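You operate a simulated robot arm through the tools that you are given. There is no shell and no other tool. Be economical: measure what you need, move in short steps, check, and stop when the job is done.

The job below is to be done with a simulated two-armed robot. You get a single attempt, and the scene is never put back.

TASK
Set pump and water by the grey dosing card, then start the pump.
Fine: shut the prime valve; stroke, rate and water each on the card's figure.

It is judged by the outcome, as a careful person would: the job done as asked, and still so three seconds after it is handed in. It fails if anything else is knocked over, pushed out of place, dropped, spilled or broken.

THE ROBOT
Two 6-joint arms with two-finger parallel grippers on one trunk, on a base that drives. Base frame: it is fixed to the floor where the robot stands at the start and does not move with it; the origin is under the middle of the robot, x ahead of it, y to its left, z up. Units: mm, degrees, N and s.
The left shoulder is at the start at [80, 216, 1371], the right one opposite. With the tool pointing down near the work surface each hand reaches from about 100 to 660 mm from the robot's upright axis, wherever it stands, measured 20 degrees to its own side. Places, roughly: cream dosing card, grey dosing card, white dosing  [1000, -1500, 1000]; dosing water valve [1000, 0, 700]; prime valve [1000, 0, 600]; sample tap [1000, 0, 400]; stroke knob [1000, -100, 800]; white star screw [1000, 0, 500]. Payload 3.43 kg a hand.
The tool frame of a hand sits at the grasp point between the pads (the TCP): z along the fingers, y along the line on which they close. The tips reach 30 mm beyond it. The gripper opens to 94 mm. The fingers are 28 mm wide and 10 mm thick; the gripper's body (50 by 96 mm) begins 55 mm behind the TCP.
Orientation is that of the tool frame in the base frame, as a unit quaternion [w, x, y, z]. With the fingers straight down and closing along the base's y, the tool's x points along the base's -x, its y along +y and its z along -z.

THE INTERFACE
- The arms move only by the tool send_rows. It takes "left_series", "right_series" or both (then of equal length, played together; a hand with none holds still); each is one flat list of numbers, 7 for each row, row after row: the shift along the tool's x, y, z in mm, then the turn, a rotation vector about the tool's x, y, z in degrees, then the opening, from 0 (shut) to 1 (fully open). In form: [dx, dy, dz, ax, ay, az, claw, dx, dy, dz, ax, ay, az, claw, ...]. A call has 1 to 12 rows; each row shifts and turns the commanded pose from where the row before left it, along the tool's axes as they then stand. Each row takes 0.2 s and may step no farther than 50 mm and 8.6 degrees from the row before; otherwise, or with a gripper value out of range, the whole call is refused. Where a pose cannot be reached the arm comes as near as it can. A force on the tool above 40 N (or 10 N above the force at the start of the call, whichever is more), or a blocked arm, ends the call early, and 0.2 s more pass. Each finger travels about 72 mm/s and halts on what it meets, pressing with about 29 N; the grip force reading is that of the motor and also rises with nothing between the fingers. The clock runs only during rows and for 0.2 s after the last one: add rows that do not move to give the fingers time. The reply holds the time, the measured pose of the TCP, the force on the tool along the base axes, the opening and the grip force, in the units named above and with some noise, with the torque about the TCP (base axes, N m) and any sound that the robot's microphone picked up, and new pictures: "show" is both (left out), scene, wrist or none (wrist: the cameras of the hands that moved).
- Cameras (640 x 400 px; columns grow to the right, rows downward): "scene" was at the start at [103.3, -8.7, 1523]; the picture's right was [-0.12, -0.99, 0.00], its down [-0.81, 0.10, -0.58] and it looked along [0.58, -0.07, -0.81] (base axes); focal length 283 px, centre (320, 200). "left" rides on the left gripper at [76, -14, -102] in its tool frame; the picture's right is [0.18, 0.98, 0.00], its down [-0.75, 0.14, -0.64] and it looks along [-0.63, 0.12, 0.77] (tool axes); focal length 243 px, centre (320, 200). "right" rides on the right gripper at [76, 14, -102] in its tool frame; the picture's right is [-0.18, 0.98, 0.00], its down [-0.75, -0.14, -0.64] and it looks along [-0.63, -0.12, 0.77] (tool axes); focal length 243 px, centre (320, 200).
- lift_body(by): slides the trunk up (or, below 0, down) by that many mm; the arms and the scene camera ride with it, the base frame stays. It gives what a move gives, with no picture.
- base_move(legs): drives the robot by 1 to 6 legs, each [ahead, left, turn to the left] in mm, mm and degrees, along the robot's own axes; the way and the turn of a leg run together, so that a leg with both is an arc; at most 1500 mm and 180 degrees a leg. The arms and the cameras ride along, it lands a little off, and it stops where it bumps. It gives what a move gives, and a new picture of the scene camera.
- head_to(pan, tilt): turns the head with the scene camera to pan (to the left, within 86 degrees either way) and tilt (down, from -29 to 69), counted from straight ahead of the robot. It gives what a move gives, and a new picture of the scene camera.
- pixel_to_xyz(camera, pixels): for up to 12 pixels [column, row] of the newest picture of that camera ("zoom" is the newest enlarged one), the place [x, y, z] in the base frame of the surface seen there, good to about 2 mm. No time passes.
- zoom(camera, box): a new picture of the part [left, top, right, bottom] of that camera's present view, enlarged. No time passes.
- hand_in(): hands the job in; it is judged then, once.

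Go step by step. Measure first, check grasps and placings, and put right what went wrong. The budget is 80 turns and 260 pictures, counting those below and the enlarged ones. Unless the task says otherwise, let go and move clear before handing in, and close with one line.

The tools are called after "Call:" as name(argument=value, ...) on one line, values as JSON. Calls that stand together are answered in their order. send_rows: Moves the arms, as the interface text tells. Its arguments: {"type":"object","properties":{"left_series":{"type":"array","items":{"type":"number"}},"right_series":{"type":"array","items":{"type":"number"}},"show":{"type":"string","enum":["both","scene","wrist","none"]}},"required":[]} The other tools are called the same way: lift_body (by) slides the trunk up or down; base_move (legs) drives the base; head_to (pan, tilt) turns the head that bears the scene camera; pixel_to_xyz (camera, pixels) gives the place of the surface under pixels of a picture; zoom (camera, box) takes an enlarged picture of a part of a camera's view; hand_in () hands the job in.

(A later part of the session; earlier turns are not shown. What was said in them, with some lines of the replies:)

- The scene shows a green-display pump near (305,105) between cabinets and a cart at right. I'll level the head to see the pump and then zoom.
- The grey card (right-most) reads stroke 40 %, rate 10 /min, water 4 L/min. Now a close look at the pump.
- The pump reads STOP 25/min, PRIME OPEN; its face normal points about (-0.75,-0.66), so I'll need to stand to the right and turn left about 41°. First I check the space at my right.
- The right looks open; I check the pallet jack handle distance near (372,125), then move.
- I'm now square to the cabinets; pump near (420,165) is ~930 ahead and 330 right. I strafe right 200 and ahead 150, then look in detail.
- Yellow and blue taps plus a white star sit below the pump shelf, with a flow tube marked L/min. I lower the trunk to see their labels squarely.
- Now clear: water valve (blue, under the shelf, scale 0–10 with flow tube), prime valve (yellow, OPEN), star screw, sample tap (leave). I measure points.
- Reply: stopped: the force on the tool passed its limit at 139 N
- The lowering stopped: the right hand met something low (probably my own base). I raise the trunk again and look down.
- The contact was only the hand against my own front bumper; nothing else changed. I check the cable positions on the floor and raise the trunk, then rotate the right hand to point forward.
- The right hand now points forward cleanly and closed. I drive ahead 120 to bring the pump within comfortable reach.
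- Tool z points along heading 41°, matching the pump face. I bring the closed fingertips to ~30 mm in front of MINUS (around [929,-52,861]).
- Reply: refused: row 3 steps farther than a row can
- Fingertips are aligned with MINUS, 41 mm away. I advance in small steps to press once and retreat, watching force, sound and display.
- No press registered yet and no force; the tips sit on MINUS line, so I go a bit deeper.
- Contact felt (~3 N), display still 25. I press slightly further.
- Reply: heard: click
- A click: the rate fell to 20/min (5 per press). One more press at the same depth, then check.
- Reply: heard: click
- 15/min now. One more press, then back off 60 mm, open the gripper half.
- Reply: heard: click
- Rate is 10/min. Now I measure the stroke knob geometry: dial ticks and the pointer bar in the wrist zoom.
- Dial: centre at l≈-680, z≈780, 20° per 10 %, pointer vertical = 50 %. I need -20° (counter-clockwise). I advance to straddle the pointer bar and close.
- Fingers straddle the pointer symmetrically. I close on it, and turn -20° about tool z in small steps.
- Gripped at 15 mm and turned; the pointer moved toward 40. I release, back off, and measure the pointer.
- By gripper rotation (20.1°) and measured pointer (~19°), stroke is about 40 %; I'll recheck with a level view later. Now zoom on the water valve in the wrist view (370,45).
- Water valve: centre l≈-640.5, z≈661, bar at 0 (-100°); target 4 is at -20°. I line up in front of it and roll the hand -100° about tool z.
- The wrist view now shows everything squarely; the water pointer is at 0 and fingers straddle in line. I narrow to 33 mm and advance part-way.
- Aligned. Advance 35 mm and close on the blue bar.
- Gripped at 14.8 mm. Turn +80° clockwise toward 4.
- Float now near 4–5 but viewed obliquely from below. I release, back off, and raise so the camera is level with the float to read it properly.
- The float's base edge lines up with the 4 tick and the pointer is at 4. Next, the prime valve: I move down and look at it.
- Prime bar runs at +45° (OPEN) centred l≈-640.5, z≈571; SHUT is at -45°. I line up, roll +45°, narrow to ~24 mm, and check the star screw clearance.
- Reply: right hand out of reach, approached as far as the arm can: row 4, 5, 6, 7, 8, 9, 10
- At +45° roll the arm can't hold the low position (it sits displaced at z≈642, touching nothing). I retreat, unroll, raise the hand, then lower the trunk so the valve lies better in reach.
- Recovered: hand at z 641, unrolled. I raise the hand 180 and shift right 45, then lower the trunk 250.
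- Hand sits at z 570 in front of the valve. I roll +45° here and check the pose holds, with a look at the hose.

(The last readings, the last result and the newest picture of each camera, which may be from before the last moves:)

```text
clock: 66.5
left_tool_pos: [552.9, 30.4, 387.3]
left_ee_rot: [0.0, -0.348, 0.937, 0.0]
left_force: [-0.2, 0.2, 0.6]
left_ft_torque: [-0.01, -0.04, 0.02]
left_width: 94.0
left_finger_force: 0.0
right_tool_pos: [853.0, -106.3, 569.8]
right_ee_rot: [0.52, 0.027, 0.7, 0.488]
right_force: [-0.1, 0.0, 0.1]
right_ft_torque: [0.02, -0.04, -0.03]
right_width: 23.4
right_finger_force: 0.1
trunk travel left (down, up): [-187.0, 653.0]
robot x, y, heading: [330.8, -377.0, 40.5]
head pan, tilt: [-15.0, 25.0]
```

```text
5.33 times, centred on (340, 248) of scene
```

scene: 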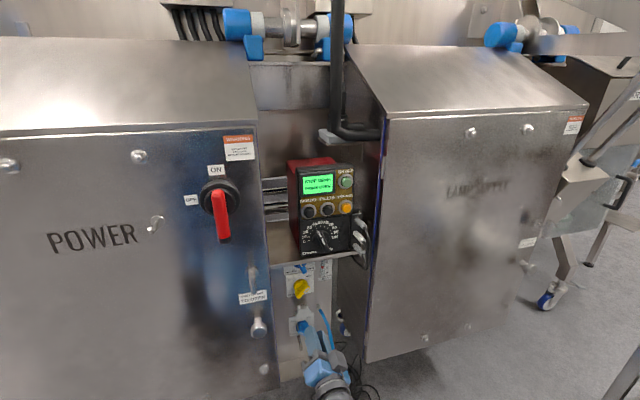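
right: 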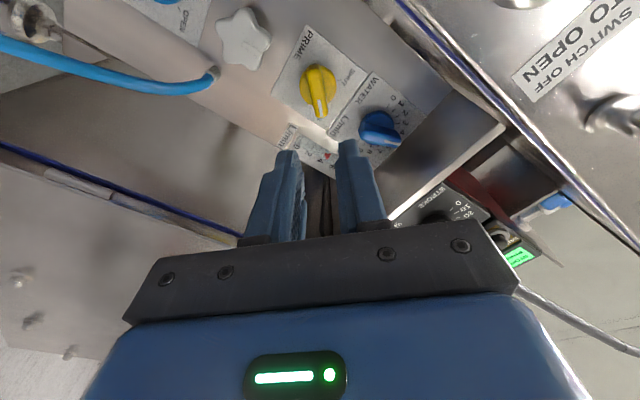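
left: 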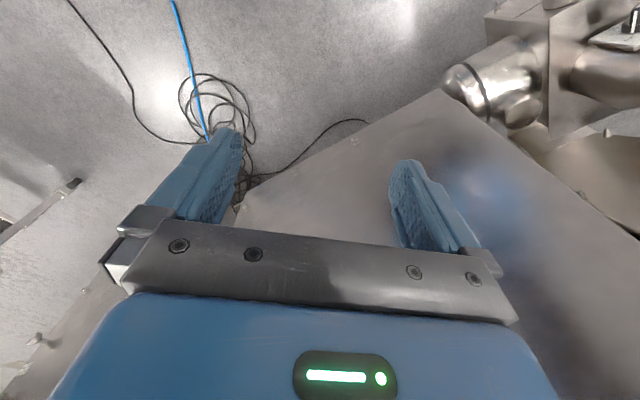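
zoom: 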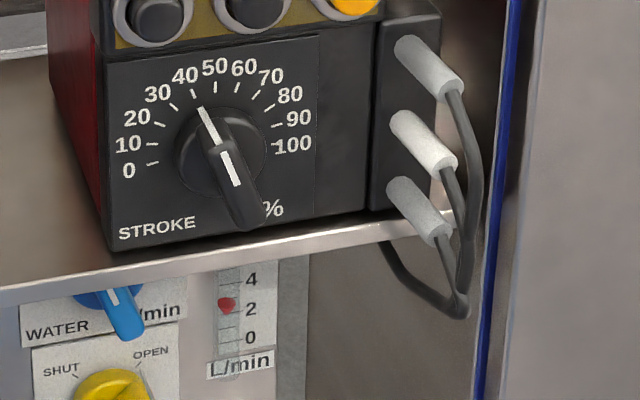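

Pose holds with the trunk lower. Advance 105 mm toward the yellow handle and check the alignment.

Call:
send_rows(right_series=[1, -1, 35, 0, 0, 0, 0.27, 0, 0, 35, 0, 0, 0, 0.27, 0, 0, 35, 0, 0, 0, 0.27, 0, 0, 0, 0, 0, 0, 0.27], show="wrist")

Call:
zoom(camera="right", box=[200, 50, 440, 200])

```text
clock: 67.5
left_tool_pos: [553.1, 30.2, 386.1]
left_ee_rot: [-0.001, -0.347, 0.938, 0.0]
left_force: [-0.2, 0.9, 0.0]
left_ft_torque: [0.0, 0.01, 0.02]
left_width: 93.9
left_finger_force: 0.0
right_tool_pos: [931.3, -38.5, 573.7]
right_ee_rot: [0.52, 0.026, 0.7, 0.488]
right_force: [-1.6, -0.1, 0.3]
right_ft_torque: [-0.01, -0.05, 0.0]
right_width: 25.5
right_finger_force: 0.3
trunk travel left (down, up): [-187.0, 653.0]
robot x, y, heading: [334.4, -373.2, 40.7]
head pan, tilt: [-15.0, 25.0]
```

right: 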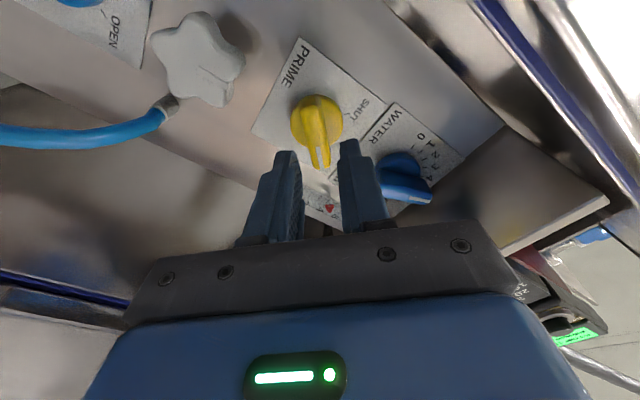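

```text
2.67 times, centred on (320, 125) of right
```

zoom: 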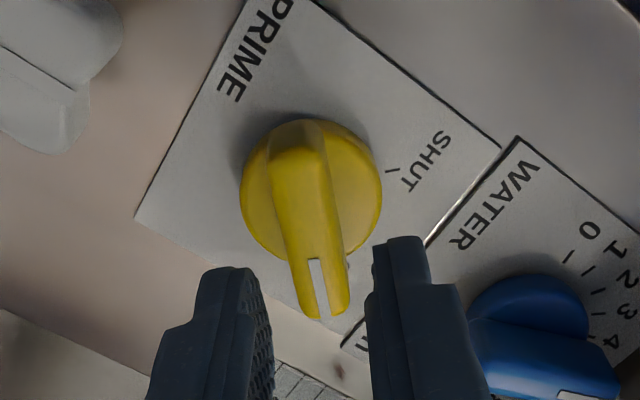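

Call:
pixel_to_xyz(camera="zoom", pixels=[[275, 185], [328, 180], [300, 160], [288, 290], [345, 290], [318, 270], [310, 240], [243, 190], [381, 190], [310, 120], [60, 60], [393, 171]])

```text
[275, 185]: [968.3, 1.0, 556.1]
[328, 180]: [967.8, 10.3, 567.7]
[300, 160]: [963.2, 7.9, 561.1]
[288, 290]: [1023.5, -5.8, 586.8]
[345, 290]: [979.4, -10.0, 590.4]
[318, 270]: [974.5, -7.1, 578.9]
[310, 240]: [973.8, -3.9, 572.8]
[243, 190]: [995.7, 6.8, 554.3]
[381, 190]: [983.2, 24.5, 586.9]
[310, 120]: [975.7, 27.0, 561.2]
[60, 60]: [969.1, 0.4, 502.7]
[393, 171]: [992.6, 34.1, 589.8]
```

Measured bar axis coincides with the tool within 1 mm. Advance 44 mm and close.

Call:
send_rows(right_series=[0, 0, 22, 0, 0, 0, 0.27, 0, 0, 22, 0, 0, 0, 0.27, 0, 0, 0, 0, 0, 0, 0.1, 0, 0, 0, 0, 0, 0, 0, 0, 0, 0, 0, 0, 0, 0], show="wrist")

```text
clock: 68.7
left_tool_pos: [553.5, 31.8, 386.9]
left_ee_rot: [-0.001, -0.347, 0.938, 0.0]
left_force: [-0.6, -0.2, -0.2]
left_ft_torque: [-0.02, 0.02, -0.02]
left_width: 93.9
left_finger_force: 0.0
right_tool_pos: [966.3, -9.3, 573.4]
right_ee_rot: [0.521, 0.027, 0.701, 0.487]
right_force: [0.9, -0.9, -0.8]
right_ft_torque: [-0.46, 0.35, -0.26]
right_width: 15.1
right_finger_force: 44.8
trunk travel left (down, up): [-187.0, 653.0]
robot x, y, heading: [332.8, -373.6, 40.7]
head pan, tilt: [-15.0, 25.0]
```

right: 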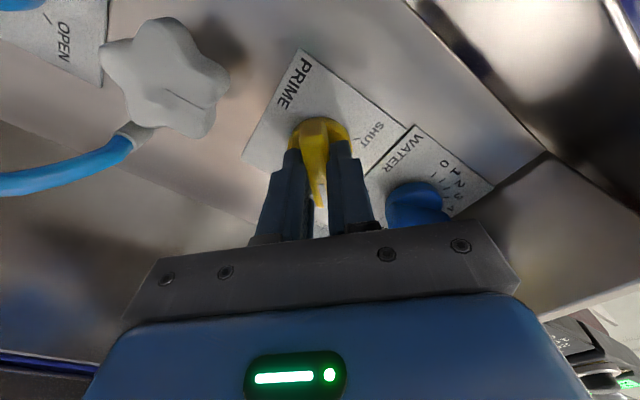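

Gripped at 15 mm. Turn -90° to SHUT.

Call:
send_rows(right_series=[0, 0, 0, 0, 0, -8.2, 0, 0, 0, 0, 0, 0, -8.2, 0, 0, 0, 0, 0, 0, -8.2, 0, 0, 0, 0, 0, 0, -8.2, 0, 0, 0, 0, 0, 0, -8.2, 0, 0, 0, 0, 0, 0, -8.2, 0, 0, 0, 0, 0, 0, -8.2, 0, 0, 0, 0, 0, 0, -8.2, 0, 0, 0, 0, 0, 0, -8.2, 0, 0, 0, 0, 0, 0, -8.2, 0, 0, 0, 0, 0, 0, -8.2, 0, 0, 0, 0, 0, 0, 0, 0], show="wrist")

Call:
zoom(camera="scene", box=[260, 150, 380, 225])

```text
clock: 71.3
left_tool_pos: [553.4, 29.6, 386.7]
left_ee_rot: [0.0, -0.348, 0.938, 0.001]
left_force: [-0.4, -0.2, 0.0]
left_ft_torque: [-0.04, 0.0, -0.03]
left_width: 93.9
left_finger_force: 0.0
right_tool_pos: [966.6, -9.6, 571.7]
right_ee_rot: [0.713, -0.477, 0.513, -0.026]
right_force: [4.8, -18.3, -4.9]
right_ft_torque: [-0.17, 0.21, 0.92]
right_width: 15.3
right_finger_force: 44.7
trunk travel left (down, up): [-187.0, 653.0]
robot x, y, heading: [331.8, -374.0, 40.7]
head pan, tilt: [-15.0, 25.0]
```

right: 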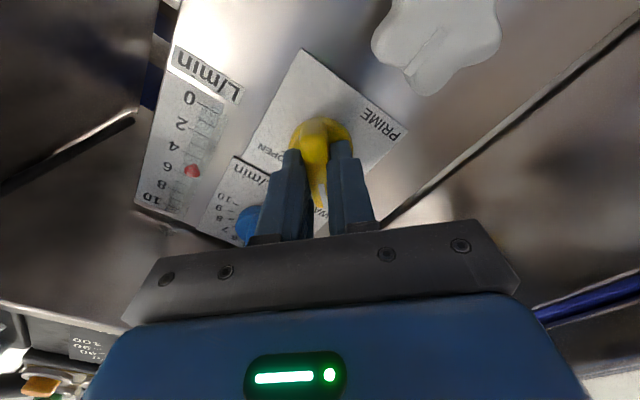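

```text
5.33 times, centred on (320, 188) of scene
```

zoom: 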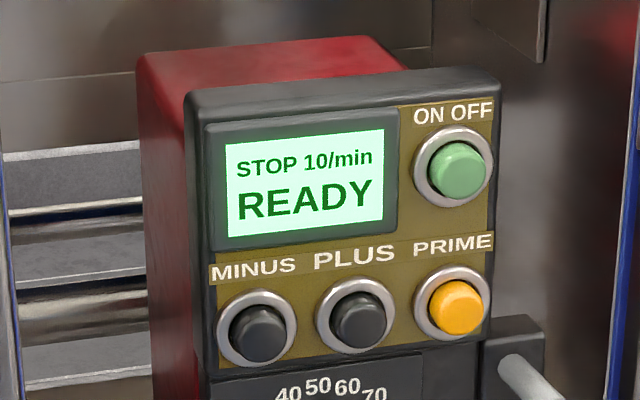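

The display now says READY. Release, back off, unroll, and raise to re-read the float at level.

Call:
send_rows(right_series=[0, 0, 0, 0, 0, 0, 0.27, 0, 0, 0, 0, 0, 0, 0.27, 0, 0, -35, 0, 0, 0, 0.27, 0, 0, -35, 0, 0, 0, 0.27, 0, 0, -35, 0, 0, 0, 0.27, 0, 0, -35, 0, 0, 0, 0.27, 0, 0, 0, 0, 0, 8.5, 0.2, 0, 0, 0, 0, 0, 8.5, 0, 0, 0, 0, 0, 0, 8.5, 0, 0, 0, 0, 0, 0, 8.5, 0, 0, 0, 0, 0, 0, 8.5, 0, 0, 0, 0, 0, 0, 2.7, 0], show="wrist")

Call:
send_rows(right_series=[-35, 0, 0, 0, 0, 0, 0, -35, 0, 0, 0, 0, 0, 0, -35, 0, 0, 0, 0, 0, 0, -28, 0, 0, 0, 0, 0, 0], show="wrist")

Call:
zoom(camera="right", box=[220, 0, 380, 100])

Call:
zoom(camera="scene", box=[270, 200, 350, 250])

Call:
zoom(camera="scene", box=[270, 250, 350, 300])

```text
clock: 73.9
left_tool_pos: [552.8, 31.4, 387.3]
left_ee_rot: [0.0, -0.348, 0.937, -0.001]
left_force: [0.1, 0.4, -0.1]
left_ft_torque: [0.01, 0.01, -0.02]
left_width: 94.2
left_finger_force: 0.1
right_tool_pos: [861.1, -101.2, 569.4]
right_ee_rot: [0.668, -0.242, 0.657, 0.252]
right_force: [-0.1, -0.1, 0.6]
right_ft_torque: [0.0, 0.01, -0.01]
right_width: 0.0
right_finger_force: 28.8
trunk travel left (down, up): [-187.0, 653.0]
robot x, y, heading: [334.5, -373.8, 40.8]
head pan, tilt: [-15.0, 25.0]
```

right: 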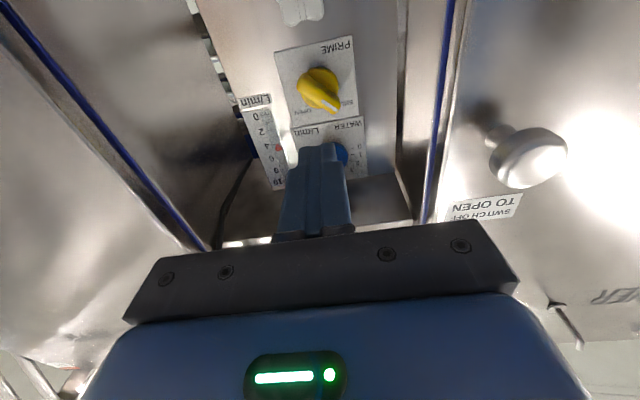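

```text
clock: 74.9
left_tool_pos: [553.1, 29.3, 386.9]
left_ee_rot: [-0.001, -0.348, 0.937, 0.0]
left_force: [0.1, -0.2, 0.4]
left_ft_torque: [0.0, 0.03, -0.03]
left_width: 94.0
left_finger_force: 0.0
right_tool_pos: [860.6, -104.3, 700.6]
right_ee_rot: [0.667, -0.244, 0.658, 0.25]
right_force: [0.3, -0.3, -0.3]
right_ft_torque: [0.0, -0.03, 0.0]
right_width: 0.4
right_finger_force: 29.2
trunk travel left (down, up): [-187.0, 653.0]
robot x, y, heading: [334.0, -375.7, 40.6]
head pan, tilt: [-15.0, 25.0]
```

right: 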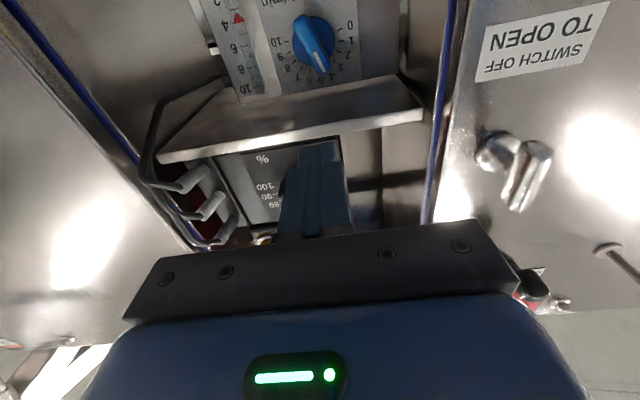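

```text
4.00 times, centred on (300, 50) of right
```

zoom: 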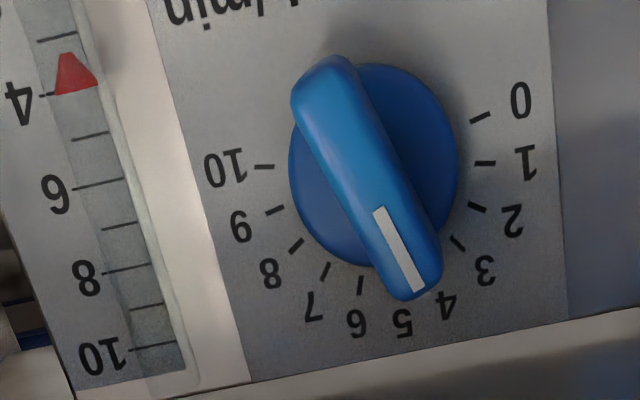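

```text
8.00 times, centred on (310, 225) of scene
```

zoom: 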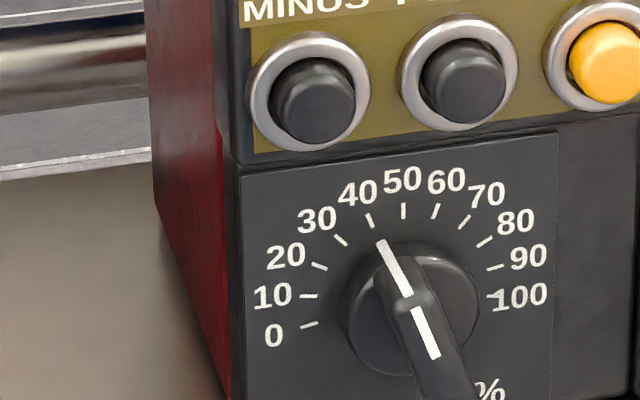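

```text
8.00 times, centred on (310, 275) of scene
```

zoom: 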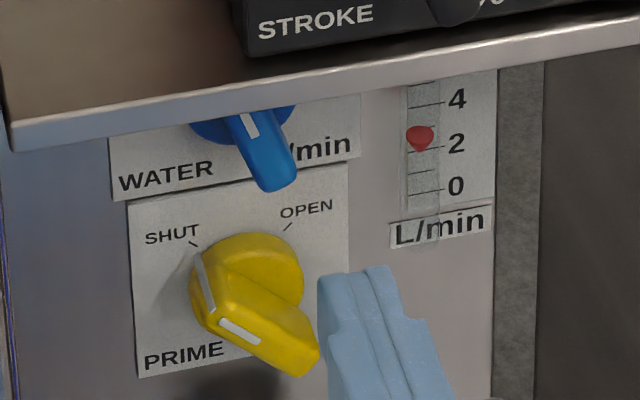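

Float reads 4, stroke stripe points to 40, prime is SHUT. Now I raise the trunk 226 and shift right 92 to face the ON/OFF button at ~[986,-117,926].

Call:
lift_body(by=225)

Call:
send_rows(right_series=[0, -45, 0, 0, 0, 0, 0, 0, -47, 0, 0, 0, 0, 0, 0, 0, 20, 0, 0, 0, 0, 0, 0, 0, 0, 0, 0, 0])

Call:
zoom(camera="scene", box=[260, 190, 380, 265])

```text
clock: 77.3
left_tool_pos: [553.7, 30.5, 611.8]
left_ee_rot: [0.0, -0.348, 0.938, 0.001]
left_force: [-1.0, 0.0, 0.0]
left_ft_torque: [0.02, 0.02, -0.03]
left_width: 94.0
left_finger_force: 0.1
right_tool_pos: [859.0, -104.6, 925.9]
right_ee_rot: [0.668, -0.244, 0.657, 0.251]
right_force: [0.5, -0.1, 0.0]
right_ft_torque: [0.01, 0.02, 0.0]
right_width: 0.1
right_finger_force: 29.2
trunk travel left (down, up): [-412.0, 428.0]
robot x, y, heading: [332.3, -373.0, 40.7]
head pan, tilt: [-15.0, 25.0]
```

```text
clock: 78.3
left_tool_pos: [553.6, 30.5, 612.3]
left_ee_rot: [0.0, -0.347, 0.938, 0.0]
left_force: [-0.6, 0.2, -0.1]
left_ft_torque: [0.01, 0.02, -0.01]
left_width: 93.8
left_finger_force: 0.0
right_tool_pos: [935.5, -158.9, 927.6]
right_ee_rot: [0.668, -0.244, 0.657, 0.251]
right_force: [0.6, -0.4, -0.4]
right_ft_torque: [-0.01, -0.02, -0.05]
right_width: 0.0
right_finger_force: 29.6
trunk travel left (down, up): [-412.0, 428.0]
robot x, y, heading: [332.3, -372.9, 40.9]
head pan, tilt: [-15.0, 25.0]
```

scene: 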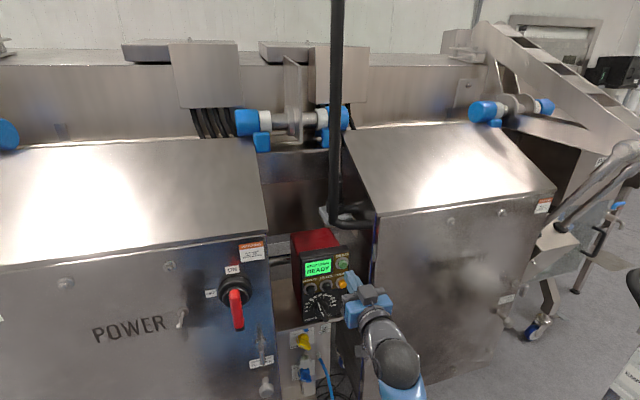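
right: 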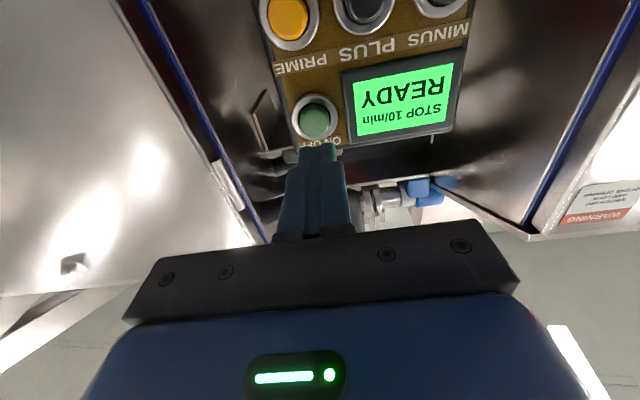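

```text
5.33 times, centred on (320, 228) of scene
```

zoom: 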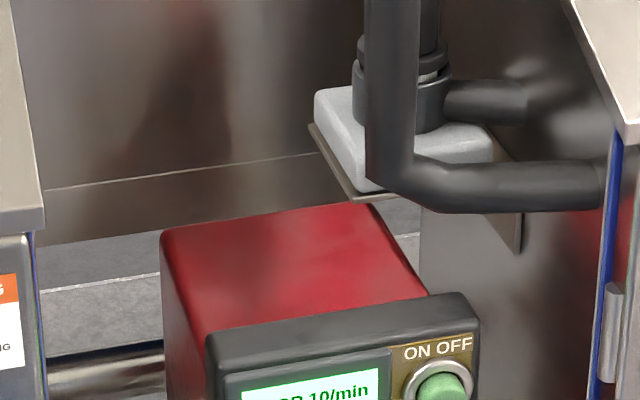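

Aligned on the green button (315,125 in the wrist view), 43 mm from press depth. One single press, hold briefly, retreat.

Call:
send_rows(right_series=[0, -1, 20, 0, 0, 0, 0, 0, 0, 16, 0, 0, 0, 0, 0, 0, 3, 0, 0, 0, 0, 0, 0, 2, 0, 0, 0, 0, 0, 0, 2, 0, 0, 0, 0, 0, 0, 1, 0, 0, 0, 0, 0, 0, 0, 0, 0, 0, 0], show="scene")

Call:
zoom(camera="scene", box=[270, 230, 390, 305])

```text
clock: 79.9
left_tool_pos: [552.7, 30.0, 612.3]
left_ee_rot: [0.0, -0.348, 0.937, 0.0]
left_force: [-0.4, -0.4, 0.3]
left_ft_torque: [-0.05, -0.01, 0.0]
left_width: 94.0
left_finger_force: 0.1
right_tool_pos: [968.5, -133.7, 928.4]
right_ee_rot: [0.668, -0.244, 0.657, 0.251]
right_force: [-3.3, -2.1, -1.8]
right_ft_torque: [-0.07, 0.09, 0.03]
right_width: 0.1
right_finger_force: 29.2
trunk travel left (down, up): [-412.0, 428.0]
robot x, y, heading: [330.4, -374.0, 40.6]
head pan, tilt: [-15.0, 25.0]
heard: click
```

scene: 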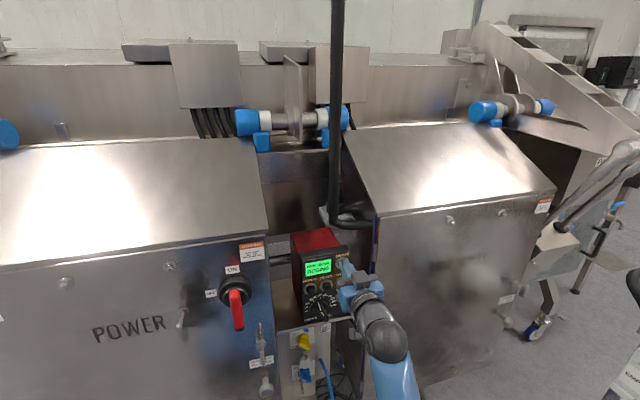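

```text
5.33 times, centred on (330, 268) of scene
```

zoom: 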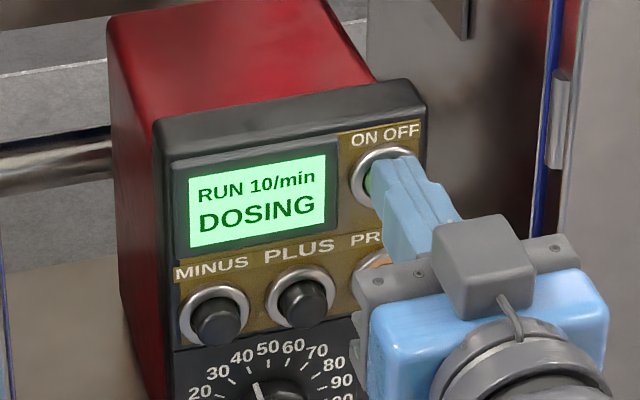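

Click heard: RUN 10/min, DOSING. I back straight away and verify the final state.

Call:
send_rows(right_series=[0, 0, -25, 0, 0, 0, 0, 0, 0, -40, 0, 0, 0, 0, 0, 0, -40, 0, 0, 0, 0, 0, 0, -40, 0, 0, 0, 0, 0, 0, -40, 0, 0, 0, 0, 0, 0, 0, 0, 0, 0, 0], show="scene")

Call:
zoom(camera="scene", box=[270, 230, 390, 305])

Call:
zoom(camera="scene", box=[270, 285, 390, 360])

Call:
zoom(camera="right", box=[180, 0, 460, 175])

```text
clock: 81.3
left_tool_pos: [554.2, 30.7, 612.1]
left_ee_rot: [0.0, -0.348, 0.938, 0.0]
left_force: [-1.0, -0.5, 0.3]
left_ft_torque: [0.01, 0.01, 0.01]
left_width: 94.1
left_finger_force: 0.1
right_tool_pos: [849.9, -239.5, 899.4]
right_ee_rot: [0.668, -0.244, 0.656, 0.252]
right_force: [0.4, 0.0, 0.9]
right_ft_torque: [0.0, -0.02, -0.02]
right_width: 0.2
right_finger_force: 28.8
right hand out of reach, approached as far as the arm can: row 4, 5
trunk travel left (down, up): [-412.0, 428.0]
robot x, y, heading: [334.4, -373.9, 40.6]
head pan, tilt: [-15.0, 25.0]
```

scene: 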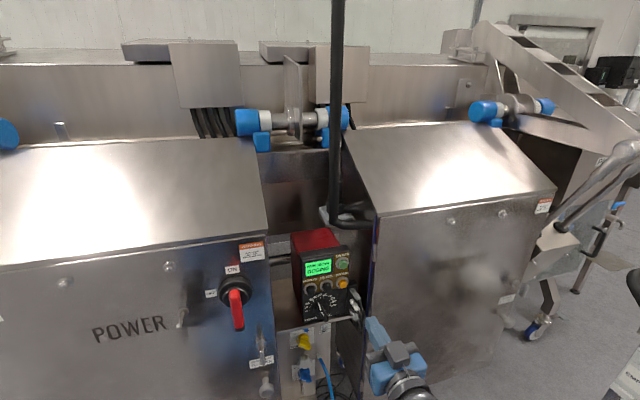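

```text
5.33 times, centred on (330, 268) of scene
```

zoom: 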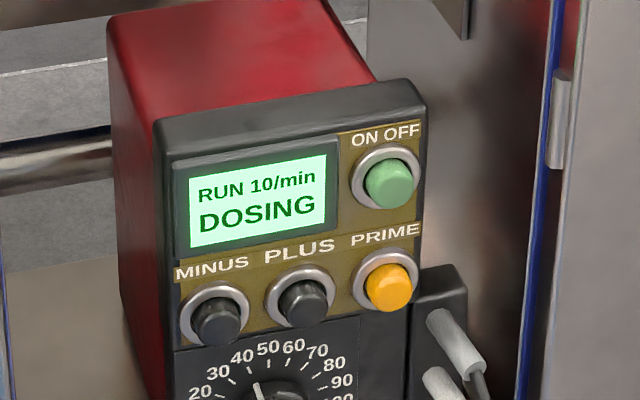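

```text
5.33 times, centred on (330, 322) of scene
```

zoom: 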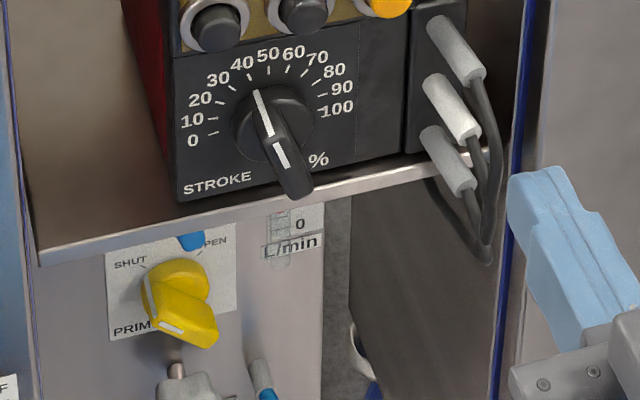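

```text
2.29 times, centred on (320, 88) of right
```

zoom: 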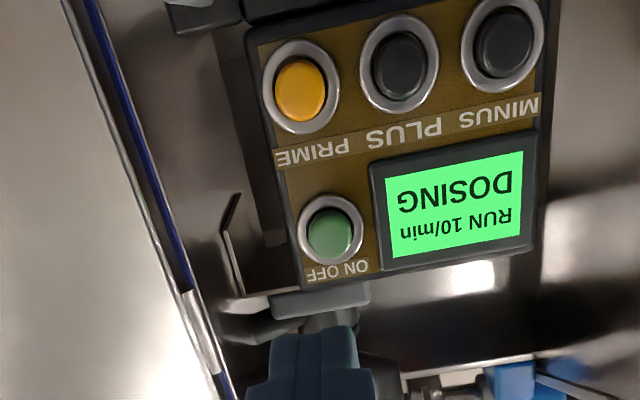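

The pump shows RUN 10/min and DOSING, with stroke at 40 %, prime SHUT and water at 4 L/min. The hand is clear and nothing has been disturbed, so I hand in.

Call:
hand_in()

```text
The job is handed in.
```

The pump is running and dosing on the grey card's figures: stroke 40 %, rate 10/min, water 4 L/min, with the prime valve shut.
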